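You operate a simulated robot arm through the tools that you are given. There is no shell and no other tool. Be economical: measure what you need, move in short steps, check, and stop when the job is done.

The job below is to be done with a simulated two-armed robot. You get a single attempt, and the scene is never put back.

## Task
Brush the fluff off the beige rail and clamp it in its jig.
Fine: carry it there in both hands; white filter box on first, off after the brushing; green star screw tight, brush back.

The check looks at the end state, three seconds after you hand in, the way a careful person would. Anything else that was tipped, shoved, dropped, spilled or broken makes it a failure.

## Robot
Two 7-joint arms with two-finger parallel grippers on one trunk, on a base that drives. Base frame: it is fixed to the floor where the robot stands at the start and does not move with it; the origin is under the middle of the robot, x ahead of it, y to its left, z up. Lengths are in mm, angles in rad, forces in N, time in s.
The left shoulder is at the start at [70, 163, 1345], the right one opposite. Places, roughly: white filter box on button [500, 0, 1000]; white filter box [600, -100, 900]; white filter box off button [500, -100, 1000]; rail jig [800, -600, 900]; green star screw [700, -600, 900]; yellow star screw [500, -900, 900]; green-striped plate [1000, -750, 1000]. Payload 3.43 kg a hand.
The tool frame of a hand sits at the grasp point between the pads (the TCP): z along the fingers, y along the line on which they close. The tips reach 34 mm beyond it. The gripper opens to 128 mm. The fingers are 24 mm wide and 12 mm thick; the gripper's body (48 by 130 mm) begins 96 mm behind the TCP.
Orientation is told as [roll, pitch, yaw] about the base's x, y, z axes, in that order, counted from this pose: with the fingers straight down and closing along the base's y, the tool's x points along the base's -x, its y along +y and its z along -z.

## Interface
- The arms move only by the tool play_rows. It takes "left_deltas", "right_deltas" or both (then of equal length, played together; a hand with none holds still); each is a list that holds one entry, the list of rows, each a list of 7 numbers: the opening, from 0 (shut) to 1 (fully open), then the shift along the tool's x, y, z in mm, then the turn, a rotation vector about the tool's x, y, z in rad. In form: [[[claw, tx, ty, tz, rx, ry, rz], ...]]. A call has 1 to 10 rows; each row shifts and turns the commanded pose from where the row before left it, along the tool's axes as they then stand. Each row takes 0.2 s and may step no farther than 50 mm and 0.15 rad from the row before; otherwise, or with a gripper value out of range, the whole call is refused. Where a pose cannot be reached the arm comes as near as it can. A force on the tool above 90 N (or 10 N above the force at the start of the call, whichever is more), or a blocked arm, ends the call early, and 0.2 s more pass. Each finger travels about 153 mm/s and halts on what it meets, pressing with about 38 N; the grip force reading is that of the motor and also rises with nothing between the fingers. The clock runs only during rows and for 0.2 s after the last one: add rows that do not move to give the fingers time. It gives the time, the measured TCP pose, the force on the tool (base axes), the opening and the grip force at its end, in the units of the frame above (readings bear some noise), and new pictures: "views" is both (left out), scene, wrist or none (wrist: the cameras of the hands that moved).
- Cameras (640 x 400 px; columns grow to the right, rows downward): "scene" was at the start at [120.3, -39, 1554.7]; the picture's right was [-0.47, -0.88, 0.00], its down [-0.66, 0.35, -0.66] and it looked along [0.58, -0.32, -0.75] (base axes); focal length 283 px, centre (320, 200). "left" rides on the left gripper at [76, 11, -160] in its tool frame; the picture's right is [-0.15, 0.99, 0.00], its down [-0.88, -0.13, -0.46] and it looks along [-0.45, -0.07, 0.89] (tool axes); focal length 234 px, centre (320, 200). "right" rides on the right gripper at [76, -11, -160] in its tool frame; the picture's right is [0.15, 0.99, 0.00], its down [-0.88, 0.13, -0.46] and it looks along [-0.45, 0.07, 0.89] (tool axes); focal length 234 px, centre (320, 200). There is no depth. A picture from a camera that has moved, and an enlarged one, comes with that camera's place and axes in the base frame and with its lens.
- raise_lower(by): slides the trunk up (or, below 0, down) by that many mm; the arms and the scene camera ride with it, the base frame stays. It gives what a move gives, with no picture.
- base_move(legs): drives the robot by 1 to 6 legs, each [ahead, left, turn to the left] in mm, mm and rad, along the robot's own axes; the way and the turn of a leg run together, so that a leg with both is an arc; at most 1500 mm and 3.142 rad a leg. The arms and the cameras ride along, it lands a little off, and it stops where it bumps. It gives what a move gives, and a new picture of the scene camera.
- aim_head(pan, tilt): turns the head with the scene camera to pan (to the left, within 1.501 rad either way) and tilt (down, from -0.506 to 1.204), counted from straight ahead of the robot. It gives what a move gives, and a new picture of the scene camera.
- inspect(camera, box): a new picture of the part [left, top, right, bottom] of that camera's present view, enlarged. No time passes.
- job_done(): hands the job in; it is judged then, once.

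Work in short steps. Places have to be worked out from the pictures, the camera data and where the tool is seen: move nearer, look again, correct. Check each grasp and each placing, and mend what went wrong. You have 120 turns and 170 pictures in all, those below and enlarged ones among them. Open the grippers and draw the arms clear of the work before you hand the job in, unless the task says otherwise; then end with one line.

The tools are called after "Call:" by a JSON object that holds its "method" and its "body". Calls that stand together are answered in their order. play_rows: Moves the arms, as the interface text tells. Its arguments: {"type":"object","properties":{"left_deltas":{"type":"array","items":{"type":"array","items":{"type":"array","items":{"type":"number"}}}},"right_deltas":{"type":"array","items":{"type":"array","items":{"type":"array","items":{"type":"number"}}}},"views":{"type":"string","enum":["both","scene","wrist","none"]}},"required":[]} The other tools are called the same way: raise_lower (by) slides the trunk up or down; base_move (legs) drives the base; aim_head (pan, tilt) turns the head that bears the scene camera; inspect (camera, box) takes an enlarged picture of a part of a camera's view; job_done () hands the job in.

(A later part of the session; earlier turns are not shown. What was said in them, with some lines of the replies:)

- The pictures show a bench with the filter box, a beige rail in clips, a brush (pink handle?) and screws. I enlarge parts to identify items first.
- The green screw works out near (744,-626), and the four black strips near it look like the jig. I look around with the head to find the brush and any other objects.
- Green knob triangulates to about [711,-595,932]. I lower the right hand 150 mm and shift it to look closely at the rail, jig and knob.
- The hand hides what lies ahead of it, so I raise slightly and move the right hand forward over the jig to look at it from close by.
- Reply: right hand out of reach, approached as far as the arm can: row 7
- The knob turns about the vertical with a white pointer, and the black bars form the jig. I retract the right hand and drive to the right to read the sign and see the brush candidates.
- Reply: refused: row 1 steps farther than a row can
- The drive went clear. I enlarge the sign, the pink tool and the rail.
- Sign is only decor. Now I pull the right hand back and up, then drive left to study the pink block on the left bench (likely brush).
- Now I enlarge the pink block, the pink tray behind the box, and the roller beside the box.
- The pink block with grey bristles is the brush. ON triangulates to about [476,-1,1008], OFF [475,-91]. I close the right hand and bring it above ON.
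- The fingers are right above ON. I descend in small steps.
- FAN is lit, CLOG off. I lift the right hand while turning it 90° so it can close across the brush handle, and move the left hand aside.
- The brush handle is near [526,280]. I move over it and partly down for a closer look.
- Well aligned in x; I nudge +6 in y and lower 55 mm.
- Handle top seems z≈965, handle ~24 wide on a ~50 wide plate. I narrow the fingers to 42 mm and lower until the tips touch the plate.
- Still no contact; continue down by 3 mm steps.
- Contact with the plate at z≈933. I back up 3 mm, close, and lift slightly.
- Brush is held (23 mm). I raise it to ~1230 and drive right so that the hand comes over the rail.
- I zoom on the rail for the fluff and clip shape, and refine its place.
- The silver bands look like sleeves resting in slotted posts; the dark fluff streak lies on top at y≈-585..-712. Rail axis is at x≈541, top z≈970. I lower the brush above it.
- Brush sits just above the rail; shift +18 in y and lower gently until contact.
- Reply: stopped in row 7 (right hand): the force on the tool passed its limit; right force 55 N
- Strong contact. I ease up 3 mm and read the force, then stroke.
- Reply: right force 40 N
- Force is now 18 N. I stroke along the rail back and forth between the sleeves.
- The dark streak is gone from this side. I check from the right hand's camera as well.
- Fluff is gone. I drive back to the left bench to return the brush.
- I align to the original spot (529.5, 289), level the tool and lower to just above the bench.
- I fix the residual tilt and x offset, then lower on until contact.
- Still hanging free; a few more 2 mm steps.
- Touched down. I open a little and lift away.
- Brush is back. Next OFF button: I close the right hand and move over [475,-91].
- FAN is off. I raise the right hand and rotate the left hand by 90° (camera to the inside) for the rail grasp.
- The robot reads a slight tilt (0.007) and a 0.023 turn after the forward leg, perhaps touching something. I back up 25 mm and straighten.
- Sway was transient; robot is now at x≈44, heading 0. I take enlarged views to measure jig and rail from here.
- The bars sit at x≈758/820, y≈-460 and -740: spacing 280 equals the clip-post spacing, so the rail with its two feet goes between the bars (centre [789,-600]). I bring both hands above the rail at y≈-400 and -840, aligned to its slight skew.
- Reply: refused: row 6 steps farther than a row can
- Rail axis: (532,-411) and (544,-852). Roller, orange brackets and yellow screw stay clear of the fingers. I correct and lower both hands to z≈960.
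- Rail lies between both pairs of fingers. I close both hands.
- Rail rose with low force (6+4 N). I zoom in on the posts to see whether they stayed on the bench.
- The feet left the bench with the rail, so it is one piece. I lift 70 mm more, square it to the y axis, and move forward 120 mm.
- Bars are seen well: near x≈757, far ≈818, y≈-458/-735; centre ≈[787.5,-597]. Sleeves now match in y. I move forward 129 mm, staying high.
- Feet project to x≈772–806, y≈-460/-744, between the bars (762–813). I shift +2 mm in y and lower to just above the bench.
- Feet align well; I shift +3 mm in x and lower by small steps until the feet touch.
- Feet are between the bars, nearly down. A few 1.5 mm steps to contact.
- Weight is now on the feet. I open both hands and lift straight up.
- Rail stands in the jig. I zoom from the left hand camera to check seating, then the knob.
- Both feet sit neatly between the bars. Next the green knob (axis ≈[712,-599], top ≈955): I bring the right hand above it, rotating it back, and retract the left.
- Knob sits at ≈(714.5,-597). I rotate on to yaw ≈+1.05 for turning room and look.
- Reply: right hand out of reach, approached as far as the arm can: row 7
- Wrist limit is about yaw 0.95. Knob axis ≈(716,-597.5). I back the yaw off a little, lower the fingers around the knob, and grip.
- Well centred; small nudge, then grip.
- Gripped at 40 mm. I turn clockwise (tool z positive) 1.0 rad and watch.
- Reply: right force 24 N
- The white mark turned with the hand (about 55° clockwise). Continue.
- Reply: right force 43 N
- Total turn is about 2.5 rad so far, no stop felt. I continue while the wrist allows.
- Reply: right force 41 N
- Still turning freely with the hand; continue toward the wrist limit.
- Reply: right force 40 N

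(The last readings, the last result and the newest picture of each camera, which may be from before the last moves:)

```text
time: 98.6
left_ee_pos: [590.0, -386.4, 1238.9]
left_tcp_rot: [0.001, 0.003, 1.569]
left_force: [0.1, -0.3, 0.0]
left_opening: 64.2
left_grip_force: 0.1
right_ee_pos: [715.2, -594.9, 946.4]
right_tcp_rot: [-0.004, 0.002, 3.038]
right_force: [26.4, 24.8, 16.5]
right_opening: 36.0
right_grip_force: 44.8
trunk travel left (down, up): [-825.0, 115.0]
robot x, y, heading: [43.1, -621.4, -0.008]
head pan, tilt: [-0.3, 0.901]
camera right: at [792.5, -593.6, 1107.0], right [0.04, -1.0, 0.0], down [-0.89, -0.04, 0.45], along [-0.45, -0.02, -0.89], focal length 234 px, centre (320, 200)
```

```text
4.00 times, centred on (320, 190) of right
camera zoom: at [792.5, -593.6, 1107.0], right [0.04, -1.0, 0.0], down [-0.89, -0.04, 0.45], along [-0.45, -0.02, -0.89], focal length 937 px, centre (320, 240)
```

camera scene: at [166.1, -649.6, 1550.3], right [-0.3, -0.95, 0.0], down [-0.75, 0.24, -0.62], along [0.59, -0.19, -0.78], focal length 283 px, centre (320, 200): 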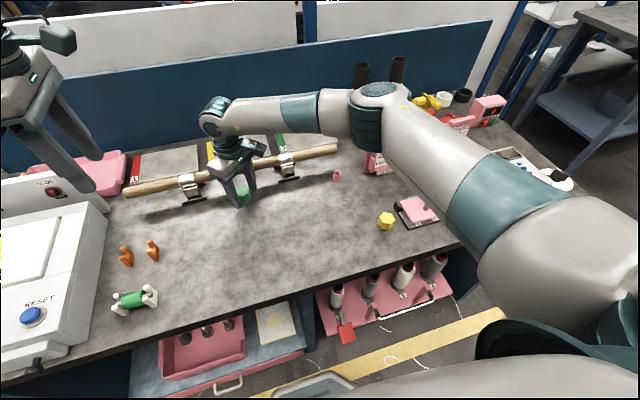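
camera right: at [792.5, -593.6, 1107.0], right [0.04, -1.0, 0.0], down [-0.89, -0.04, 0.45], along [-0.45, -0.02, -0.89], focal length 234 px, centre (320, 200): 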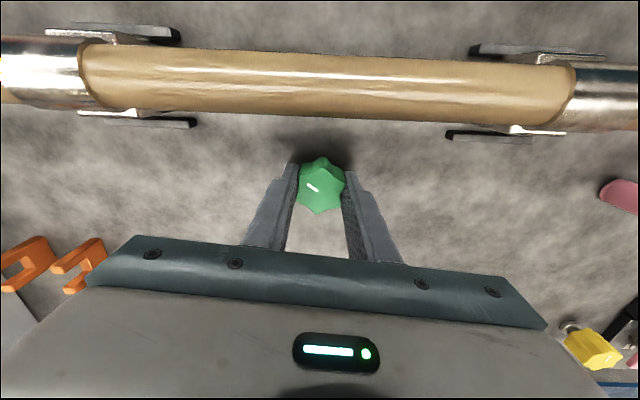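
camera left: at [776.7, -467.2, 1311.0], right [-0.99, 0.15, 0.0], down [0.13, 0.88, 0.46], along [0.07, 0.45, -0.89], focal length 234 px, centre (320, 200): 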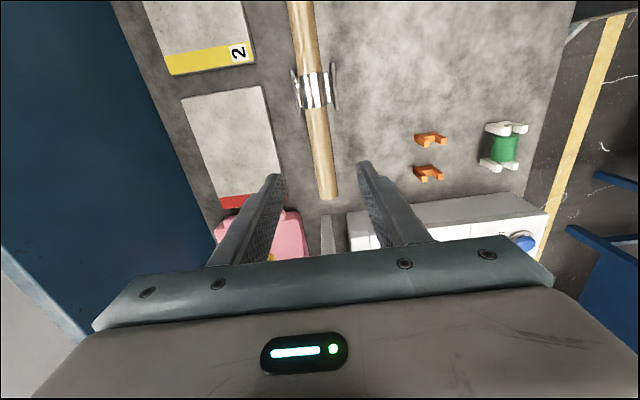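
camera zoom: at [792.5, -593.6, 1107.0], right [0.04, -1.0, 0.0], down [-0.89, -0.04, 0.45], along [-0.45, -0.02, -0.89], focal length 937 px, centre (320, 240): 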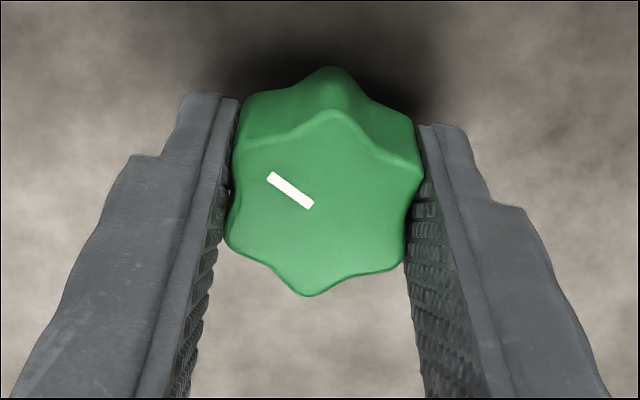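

About 4.1 rad turned, still loose. Continue.

Call:
{"method": "play_rows", "body": {"right_deltas": [[[0.1, 0, 0, 0, 0, 0, 0.14], [0.1, 0, 0, 0, 0, 0, 0.14], [0.1, 0, 0, 0, 0, 0, 0.14], [0.1, 0, 0, 0, 0, 0, 0.14], [0.1, 0, 0, 0, 0, 0, 0.14], [0.1, 0, 0, 0, 0, 0, 0.14]]], "views": "wrist"}}

Call:
{"method": "inspect", "body": {"camera": "right", "box": [260, 140, 380, 240]}}

```text
time: 100.0
left_ee_pos: [590.0, -385.9, 1238.0]
left_tcp_rot: [0.003, 0.003, 1.569]
left_force: [-0.2, -0.6, -0.6]
left_opening: 64.0
left_grip_force: 0.0
right_ee_pos: [716.6, -594.1, 946.3]
right_tcp_rot: [-0.003, -0.001, 2.2]
right_force: [27.2, 29.0, 12.5]
right_opening: 36.1
right_grip_force: 45.2
trunk travel left (down, up): [-825.0, 115.0]
robot x, y, heading: [39.1, -624.5, -0.005]
head pan, tilt: [-0.3, 0.901]
camera right: at [770.0, -651.2, 1106.7], right [-0.71, -0.7, 0.0], down [-0.62, 0.63, 0.46], along [-0.32, 0.33, -0.89], focal length 234 px, centre (320, 200)
```

right: 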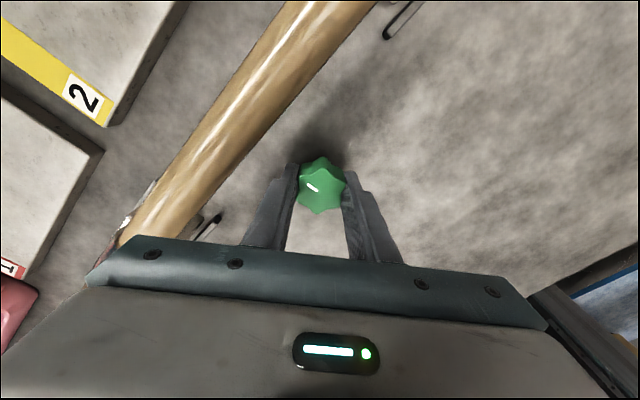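

```text
4.00 times, centred on (320, 190) of right
camera zoom: at [770.0, -651.2, 1106.7], right [-0.71, -0.7, 0.0], down [-0.62, 0.63, 0.46], along [-0.32, 0.33, -0.89], focal length 937 px, centre (320, 240)
```

zoom: 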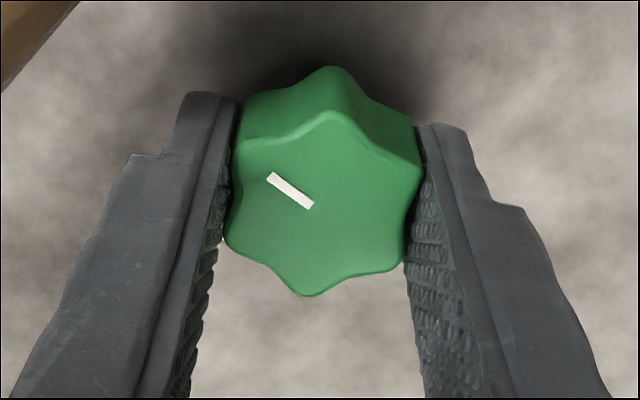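

Now ~4.9 rad. Continue clockwise.

Call:
{"method": "play_rows", "body": {"right_deltas": [[[0.1, 0, 0, 0, 0, 0, 0.14], [0.1, 0, 0, 0, 0, 0, 0.14], [0.1, 0, 0, 0, 0, 0, 0.14], [0.1, 0, 0, 0, 0, 0, 0.14], [0.1, 0, 0, 0, 0, 0, 0.14], [0.1, 0, 0, 0, 0, 0, 0.14], [0.1, 0, 0, 0, 0, 0, 0]]], "views": "wrist"}}

Call:
{"method": "inspect", "body": {"camera": "right", "box": [260, 140, 380, 240]}}

```text
time: 101.6
left_ee_pos: [590.2, -388.4, 1239.8]
left_tcp_rot: [0.002, 0.0, 1.57]
left_force: [-0.4, -0.4, 0.4]
left_opening: 64.2
left_grip_force: 0.0
right_ee_pos: [716.0, -601.2, 943.7]
right_tcp_rot: [0.003, 0.001, 1.359]
right_force: [16.2, 3.6, -0.1]
right_opening: 41.0
right_grip_force: 44.6
trunk travel left (down, up): [-825.0, 115.0]
robot x, y, heading: [48.9, -626.7, -0.012]
head pan, tilt: [-0.3, 0.901]
camera right: at [710.9, -679.3, 1104.1], right [-1.0, 0.07, 0.0], down [0.06, 0.89, 0.45], along [0.03, 0.45, -0.89], focal length 234 px, centre (320, 200)
```

right: 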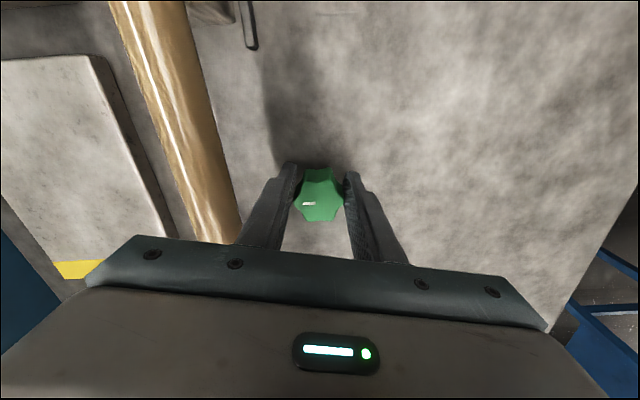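

```text
4.00 times, centred on (320, 190) of right
camera zoom: at [710.9, -679.3, 1104.1], right [-1.0, 0.07, 0.0], down [0.06, 0.89, 0.45], along [0.03, 0.45, -0.89], focal length 937 px, centre (320, 240)
```

zoom: 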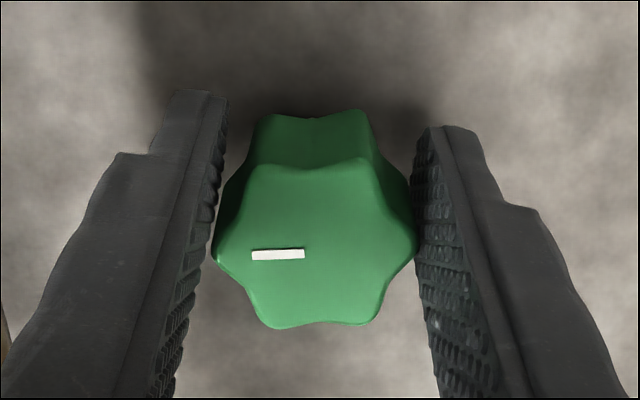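

The knob stopped following (mark lagged ~30°, opening grew to 41 mm): it reached its stop. I regrip, aligned to the lobes, and give one more firm turn to confirm.

Call:
{"method": "play_rows", "body": {"right_deltas": [[[0.45, 0, 0, 0, 0, 0, 0], [0.45, 0, 0, 0, 0, 0, -0.15], [0.45, 0, 0, 0, 0, 0, -0.15], [0.45, 0, 0, 0, 0, 0, -0.15], [0.1, 0, 0, 0, 0, 0, 0], [0.1, 0, 0, 0, 0, 0, 0], [0.1, 0, 0, 0, 0, 0, 0]]], "views": "wrist"}}

Call:
{"method": "inspect", "body": {"camera": "right", "box": [260, 140, 380, 240]}}

Call:
{"method": "play_rows", "body": {"right_deltas": [[[0.1, 0, 0, 0, 0, 0, 0.1], [0.1, 0, 0, 0, 0, 0, 0.1], [0.1, 0, 0, 0, 0, 0, 0]]], "views": "none"}}

Call:
{"method": "inspect", "body": {"camera": "right", "box": [260, 140, 380, 240]}}

```text
time: 103.2
left_ee_pos: [592.2, -388.0, 1238.7]
left_tcp_rot: [0.002, 0.002, 1.571]
left_force: [-0.2, -0.4, 0.5]
left_opening: 64.2
left_grip_force: 0.1
right_ee_pos: [718.4, -598.4, 946.3]
right_tcp_rot: [-0.001, -0.001, 1.811]
right_force: [24.6, 2.8, 6.4]
right_opening: 40.0
right_grip_force: 44.8
trunk travel left (down, up): [-825.0, 115.0]
robot x, y, heading: [41.2, -624.7, -0.008]
head pan, tilt: [-0.3, 0.901]
camera right: at [746.6, -671.8, 1106.5], right [-0.93, -0.38, 0.0], down [-0.34, 0.82, 0.46], along [-0.17, 0.42, -0.89], focal length 234 px, centre (320, 200)
```

right: 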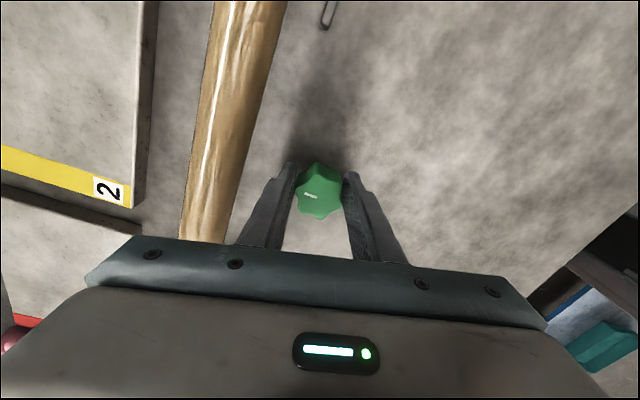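

```text
4.00 times, centred on (320, 190) of right
camera zoom: at [746.6, -671.8, 1106.5], right [-0.93, -0.38, 0.0], down [-0.34, 0.82, 0.46], along [-0.17, 0.42, -0.89], focal length 937 px, centre (320, 240)
```

zoom: 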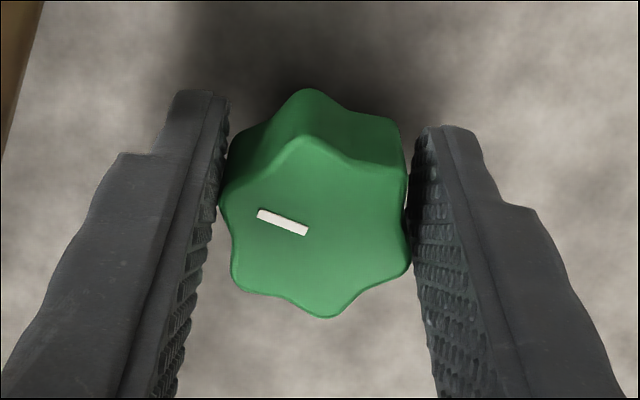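

```text
time: 104.0
left_ee_pos: [592.6, -388.0, 1238.8]
left_tcp_rot: [0.003, 0.001, 1.571]
left_force: [0.2, 0.1, 0.5]
left_opening: 63.7
left_grip_force: 0.1
right_ee_pos: [717.5, -597.7, 947.2]
right_tcp_rot: [0.001, -0.004, 1.612]
right_force: [29.8, 11.3, 7.2]
right_opening: 41.6
right_grip_force: 45.4
trunk travel left (down, up): [-825.0, 115.0]
robot x, y, heading: [44.8, -623.0, -0.004]
head pan, tilt: [-0.3, 0.901]
```

```text
4.00 times, centred on (320, 190) of right
camera zoom: at [731.4, -674.6, 1106.1], right [-0.98, -0.19, 0.0], down [-0.17, 0.87, 0.46], along [-0.09, 0.45, -0.89], focal length 937 px, centre (320, 240)
```

zoom: 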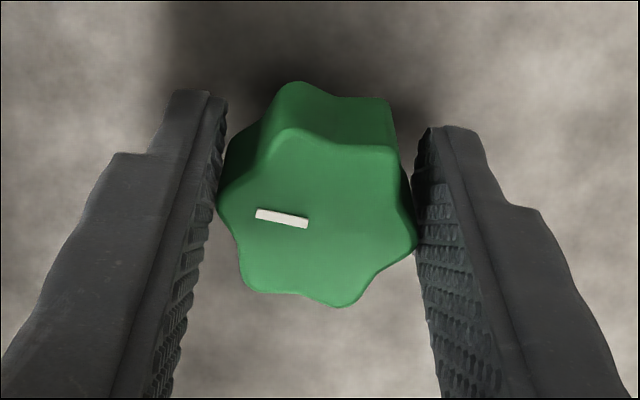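

The mark now barely moves (~3° for 11° of hand). To be certain, I regrip in the lobe valleys and press one more turn.

Call:
{"method": "play_rows", "body": {"right_deltas": [[[0.45, 0, 0, 0, 0, 0, 0], [0.45, 0, 0, 0, 0, 0, -0.14], [0.45, 0, 0, 0, 0, 0, -0.14], [0.45, 0, 0, 0, 0, 0, -0.14], [0.45, 0, 0, 0, 0, 0, -0.14], [0.05, 0, 0, 0, 0, 0, 0], [0.05, 0, 0, 0, 0, 0, 0], [0.05, 0, 0, 0, 0, 0, 0]]], "views": "none"}}

Call:
{"method": "inspect", "body": {"camera": "right", "box": [260, 140, 380, 240]}}

Call:
{"method": "play_rows", "body": {"right_deltas": [[[0.05, 0, 0, 0, 0, 0, 0.1], [0.05, 0, 0, 0, 0, 0, 0.1], [0.05, 0, 0, 0, 0, 0, 0.05], [0.05, 0, 0, 0, 0, 0, 0]]], "views": "none"}}

Call:
{"method": "inspect", "body": {"camera": "right", "box": [260, 140, 380, 240]}}

```text
time: 105.8
left_ee_pos: [591.4, -386.6, 1238.8]
left_tcp_rot: [0.002, 0.002, 1.572]
left_force: [-0.7, 0.5, 0.8]
left_opening: 63.8
left_grip_force: 0.1
right_ee_pos: [717.8, -596.8, 947.4]
right_tcp_rot: [-0.003, -0.002, 2.173]
right_force: [25.5, 18.1, 5.1]
right_opening: 36.1
right_grip_force: 45.1
trunk travel left (down, up): [-825.0, 115.0]
robot x, y, heading: [41.3, -627.1, -0.006]
head pan, tilt: [-0.3, 0.901]
```

```text
4.00 times, centred on (320, 190) of right
camera zoom: at [769.6, -654.3, 1106.6], right [-0.73, -0.68, 0.0], down [-0.61, 0.65, 0.46], along [-0.31, 0.34, -0.89], focal length 937 px, centre (320, 240)
```

zoom: 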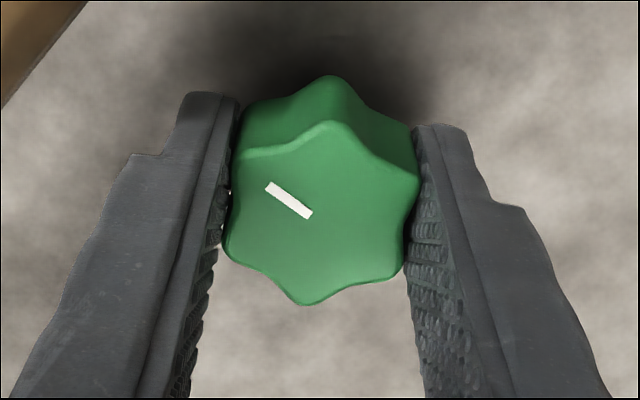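

```text
time: 106.8
left_ee_pos: [589.0, -386.4, 1239.1]
left_tcp_rot: [0.002, 0.003, 1.569]
left_force: [-0.6, 0.2, 0.1]
left_opening: 63.9
left_grip_force: 0.0
right_ee_pos: [717.2, -597.2, 947.2]
right_tcp_rot: [-0.001, -0.001, 1.922]
right_force: [31.7, 18.6, 16.8]
right_opening: 36.4
right_grip_force: 44.3
trunk travel left (down, up): [-825.0, 115.0]
robot x, y, heading: [44.3, -628.0, -0.005]
head pan, tilt: [-0.3, 0.901]
```

```text
4.00 times, centred on (320, 190) of right
camera zoom: at [753.6, -665.5, 1106.6], right [-0.88, -0.48, 0.0], down [-0.43, 0.78, 0.46], along [-0.22, 0.4, -0.89], focal length 937 px, centre (320, 240)
```

zoom: 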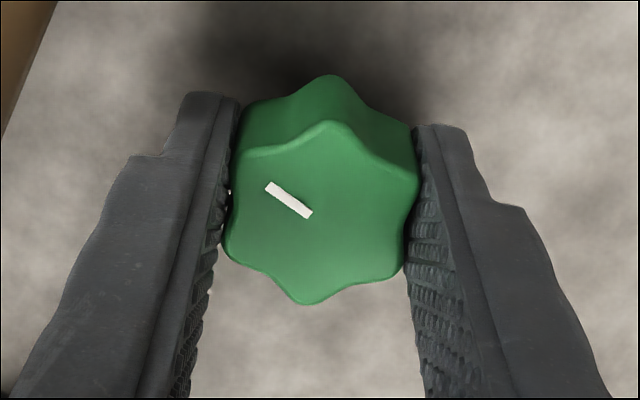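

With the valley grip the knob followed; it's at about −5° now, near the earlier stop. I keep turning in small steps.

Call:
{"method": "play_rows", "body": {"right_deltas": [[[0.05, 0, 0, 0, 0, 0, 0.08], [0.05, 0, 0, 0, 0, 0, 0.08], [0.05, 0, 0, 0, 0, 0, 0]]], "views": "none"}}

Call:
{"method": "inspect", "body": {"camera": "right", "box": [260, 140, 380, 240]}}

Call:
{"method": "play_rows", "body": {"right_deltas": [[[0.05, 0, 0, 0, 0, 0, 0.08], [0.05, 0, 0, 0, 0, 0, 0.08], [0.05, 0, 0, 0, 0, 0, 0]]], "views": "none"}}

Call:
{"method": "inspect", "body": {"camera": "right", "box": [260, 140, 380, 240]}}

```text
time: 107.6
left_ee_pos: [589.7, -385.3, 1238.0]
left_tcp_rot: [0.002, 0.004, 1.57]
left_force: [0.4, 0.2, 0.0]
left_opening: 63.8
left_grip_force: 0.1
right_ee_pos: [717.8, -594.8, 945.7]
right_tcp_rot: [-0.001, -0.003, 1.76]
right_force: [29.8, 25.7, 13.8]
right_opening: 39.9
right_grip_force: 44.4
trunk travel left (down, up): [-825.0, 115.0]
robot x, y, heading: [46.6, -625.7, -0.004]
head pan, tilt: [-0.3, 0.901]
```

```text
4.00 times, centred on (320, 190) of right
camera zoom: at [742.0, -669.1, 1105.6], right [-0.94, -0.33, 0.0], down [-0.3, 0.84, 0.46], along [-0.15, 0.43, -0.89], focal length 937 px, centre (320, 240)
```

zoom: 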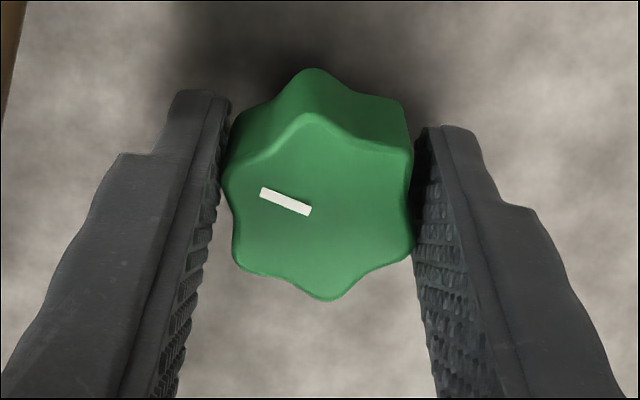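

```text
time: 108.4
left_ee_pos: [591.7, -386.2, 1238.3]
left_tcp_rot: [0.002, 0.003, 1.568]
left_force: [-0.8, 0.0, -0.6]
left_opening: 63.8
left_grip_force: 0.0
right_ee_pos: [716.1, -596.3, 945.0]
right_tcp_rot: [0.001, -0.002, 1.602]
right_force: [28.3, 22.3, 8.7]
right_opening: 41.8
right_grip_force: 45.0
trunk travel left (down, up): [-825.0, 115.0]
robot x, y, heading: [41.2, -623.7, -0.004]
head pan, tilt: [-0.3, 0.901]
```

```text
4.00 times, centred on (320, 190) of right
camera zoom: at [730.3, -673.7, 1104.9], right [-0.98, -0.18, 0.0], down [-0.16, 0.88, 0.46], along [-0.08, 0.45, -0.89], focal length 937 px, centre (320, 240)
```

zoom: 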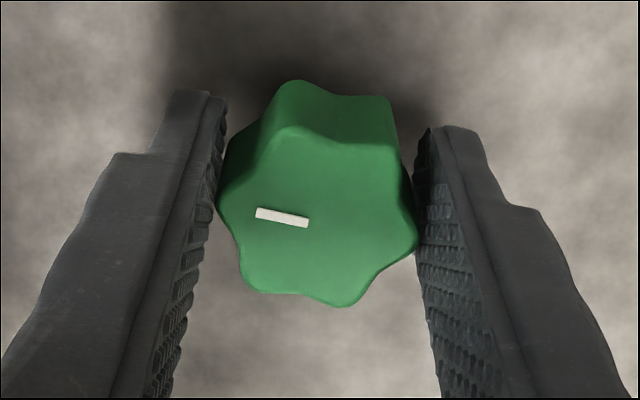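

Hard stop confirmed at the same angle. I open, lift straight up, and draw back.

Call:
{"method": "play_rows", "body": {"right_deltas": [[[0.5, 0, 0, 0, 0, 0, 0], [0.5, 0, 0, 0, 0, 0, 0], [0.5, 0, 0, -40, 0, 0, 0], [0.5, 0, 0, -50, 0, 0, 0], [0.5, 0, 0, -50, 0, 0, 0], [0.5, 0, 0, -50, 0, 0, 0], [0.5, 0, 45, 0, 0, 0, 0], [0.5, 0, 45, 0, 0, 0, 0], [0.5, 0, 45, 0, 0, 0, 0], [0.5, 0, 45, 0, 0, 0, 0]]], "views": "both"}}

Call:
{"method": "inspect", "body": {"camera": "scene", "box": [110, 120, 350, 270]}}

Call:
{"method": "inspect", "body": {"camera": "scene", "box": [0, 150, 240, 300]}}

```text
time: 110.6
left_ee_pos: [588.8, -390.9, 1240.0]
left_tcp_rot: [-0.001, 0.001, 1.569]
left_force: [-0.1, 0.6, 0.0]
left_opening: 64.1
left_grip_force: 0.0
right_ee_pos: [585.3, -610.4, 1128.6]
right_tcp_rot: [0.001, -0.003, 1.604]
right_force: [0.2, -0.9, -0.9]
right_opening: 63.9
right_grip_force: 0.0
right hand out of reach, approached as far as the arm can: row 9, 10
trunk travel left (down, up): [-825.0, 115.0]
robot x, y, heading: [40.6, -624.4, -0.004]
head pan, tilt: [-0.3, 0.901]
camera scene: at [167.0, -650.4, 1550.3], right [-0.3, -0.95, 0.0], down [-0.75, 0.24, -0.62], along [0.59, -0.19, -0.78], focal length 283 px, centre (320, 200)
camera right: at [598.7, -687.5, 1288.8], right [-0.98, -0.18, 0.0], down [-0.16, 0.87, 0.46], along [-0.08, 0.45, -0.89], focal length 234 px, centre (320, 200)
```

scene: 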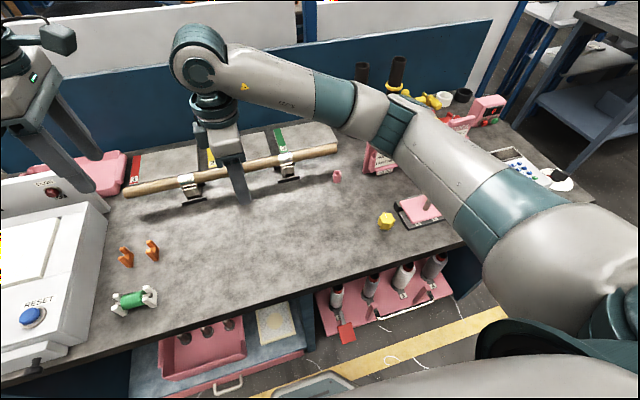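
right: 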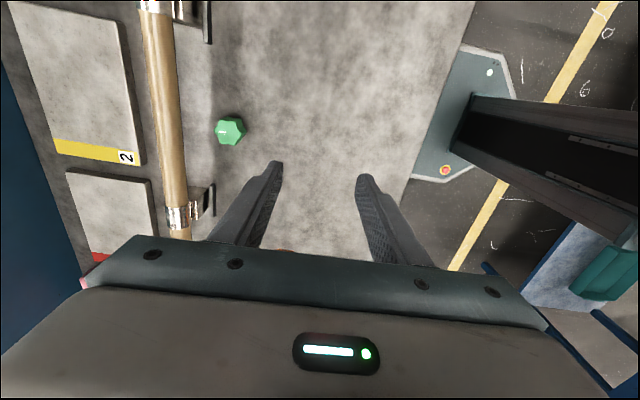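

```text
2.67 times, centred on (230, 195) of scene
camera zoom: at [167.0, -650.4, 1550.3], right [-0.3, -0.95, 0.0], down [-0.75, 0.24, -0.62], along [0.59, -0.19, -0.78], focal length 755 px, centre (560, 213)
```

zoom: 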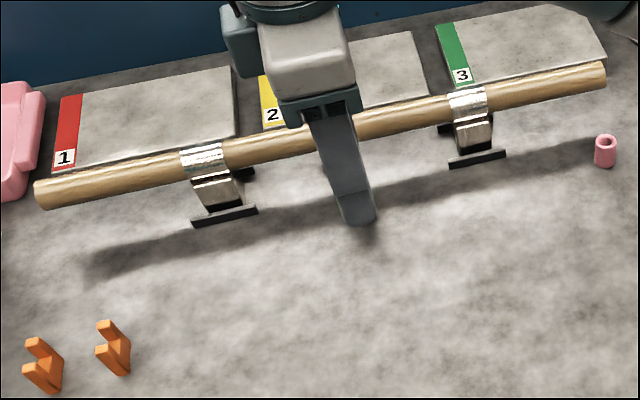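

```text
2.67 times, centred on (120, 225) of scene
camera zoom: at [167.0, -650.4, 1550.3], right [-0.3, -0.95, 0.0], down [-0.75, 0.24, -0.62], along [0.59, -0.19, -0.78], focal length 755 px, centre (853, 133)
```

zoom: 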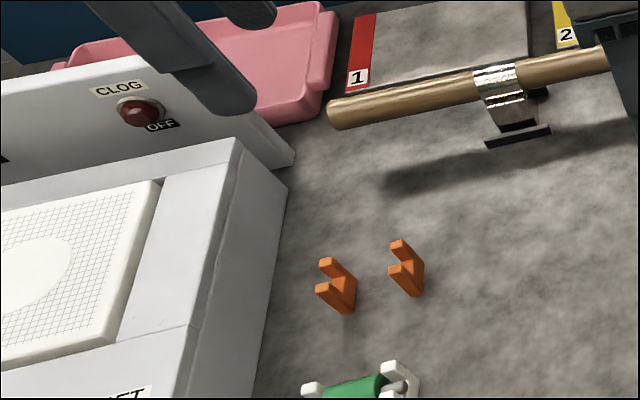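

Rail, knob and the rest look right. I back the robot away so both arms are clear and take a last look.

Call:
{"method": "base_move", "body": {"legs": [[-300, 0, 0]]}}

Call:
{"method": "aim_head", "body": {"pan": 0.35, "tilt": 0.6}}

```text
time: 112.7
left_ee_pos: [286.4, -389.1, 1239.8]
left_tcp_rot: [0.004, -0.001, 1.568]
left_force: [-0.2, 0.0, -0.2]
left_opening: 64.1
left_grip_force: 0.0
right_ee_pos: [281.1, -607.7, 1127.6]
right_tcp_rot: [0.004, -0.001, 1.601]
right_force: [0.0, 0.5, -0.2]
right_opening: 63.9
right_grip_force: 0.2
trunk travel left (down, up): [-825.0, 115.0]
robot x, y, heading: [-260.3, -622.4, -0.006]
head pan, tilt: [-0.3, 0.901]
camera scene: at [-136.7, -647.8, 1550.1], right [-0.3, -0.95, 0.0], down [-0.75, 0.24, -0.62], along [0.59, -0.19, -0.78], focal length 283 px, centre (320, 200)
```

scene: 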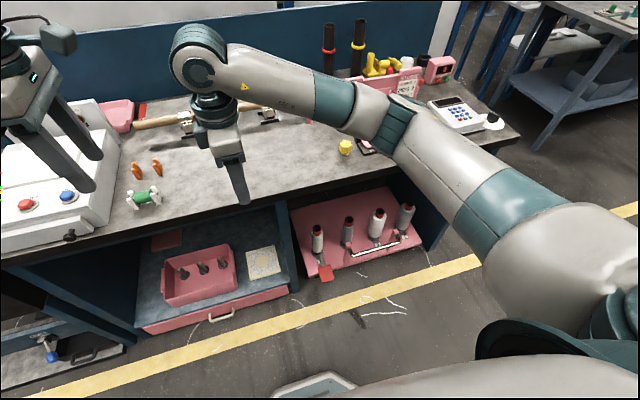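

```text
time: 113.7
left_ee_pos: [284.8, -387.6, 1239.9]
left_tcp_rot: [-0.002, 0.001, 1.566]
left_force: [-0.2, -0.5, 0.1]
left_opening: 63.9
left_grip_force: 0.1
right_ee_pos: [280.0, -608.3, 1128.8]
right_tcp_rot: [0.002, -0.002, 1.603]
right_force: [-0.2, 0.7, 0.9]
right_opening: 64.1
right_grip_force: 0.1
trunk travel left (down, up): [-825.0, 115.0]
robot x, y, heading: [-263.4, -621.5, -0.004]
head pan, tilt: [0.351, 0.6]
camera scene: at [-126.5, -595.3, 1575.0], right [0.34, -0.94, 0.0], down [-0.53, -0.19, -0.82], along [0.78, 0.28, -0.57], focal length 283 px, centre (320, 200)
```

scene: 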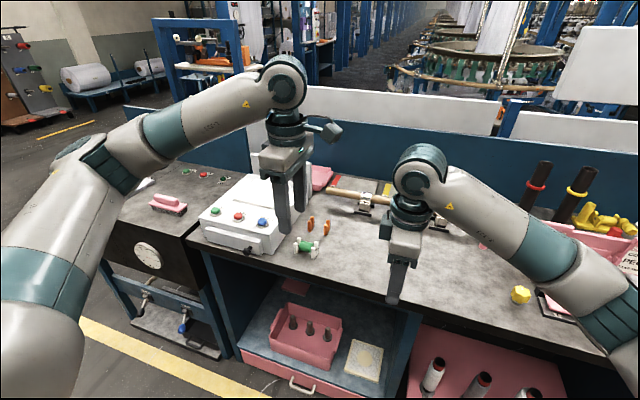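

The brush is back on its bench, the rail is in the jig, and nothing else has been disturbed. I hand in.

Call:
{"method": "job_done", "body": {}}

```text
The job is handed in.
```

I brushed the fluff off the rail, carried it in both hands to its jig, and turned the green star screw clockwise to its stop. The filter box was on for the brushing and is off now, the brush is back on its bench, and the job is handed in; no verdict came back.
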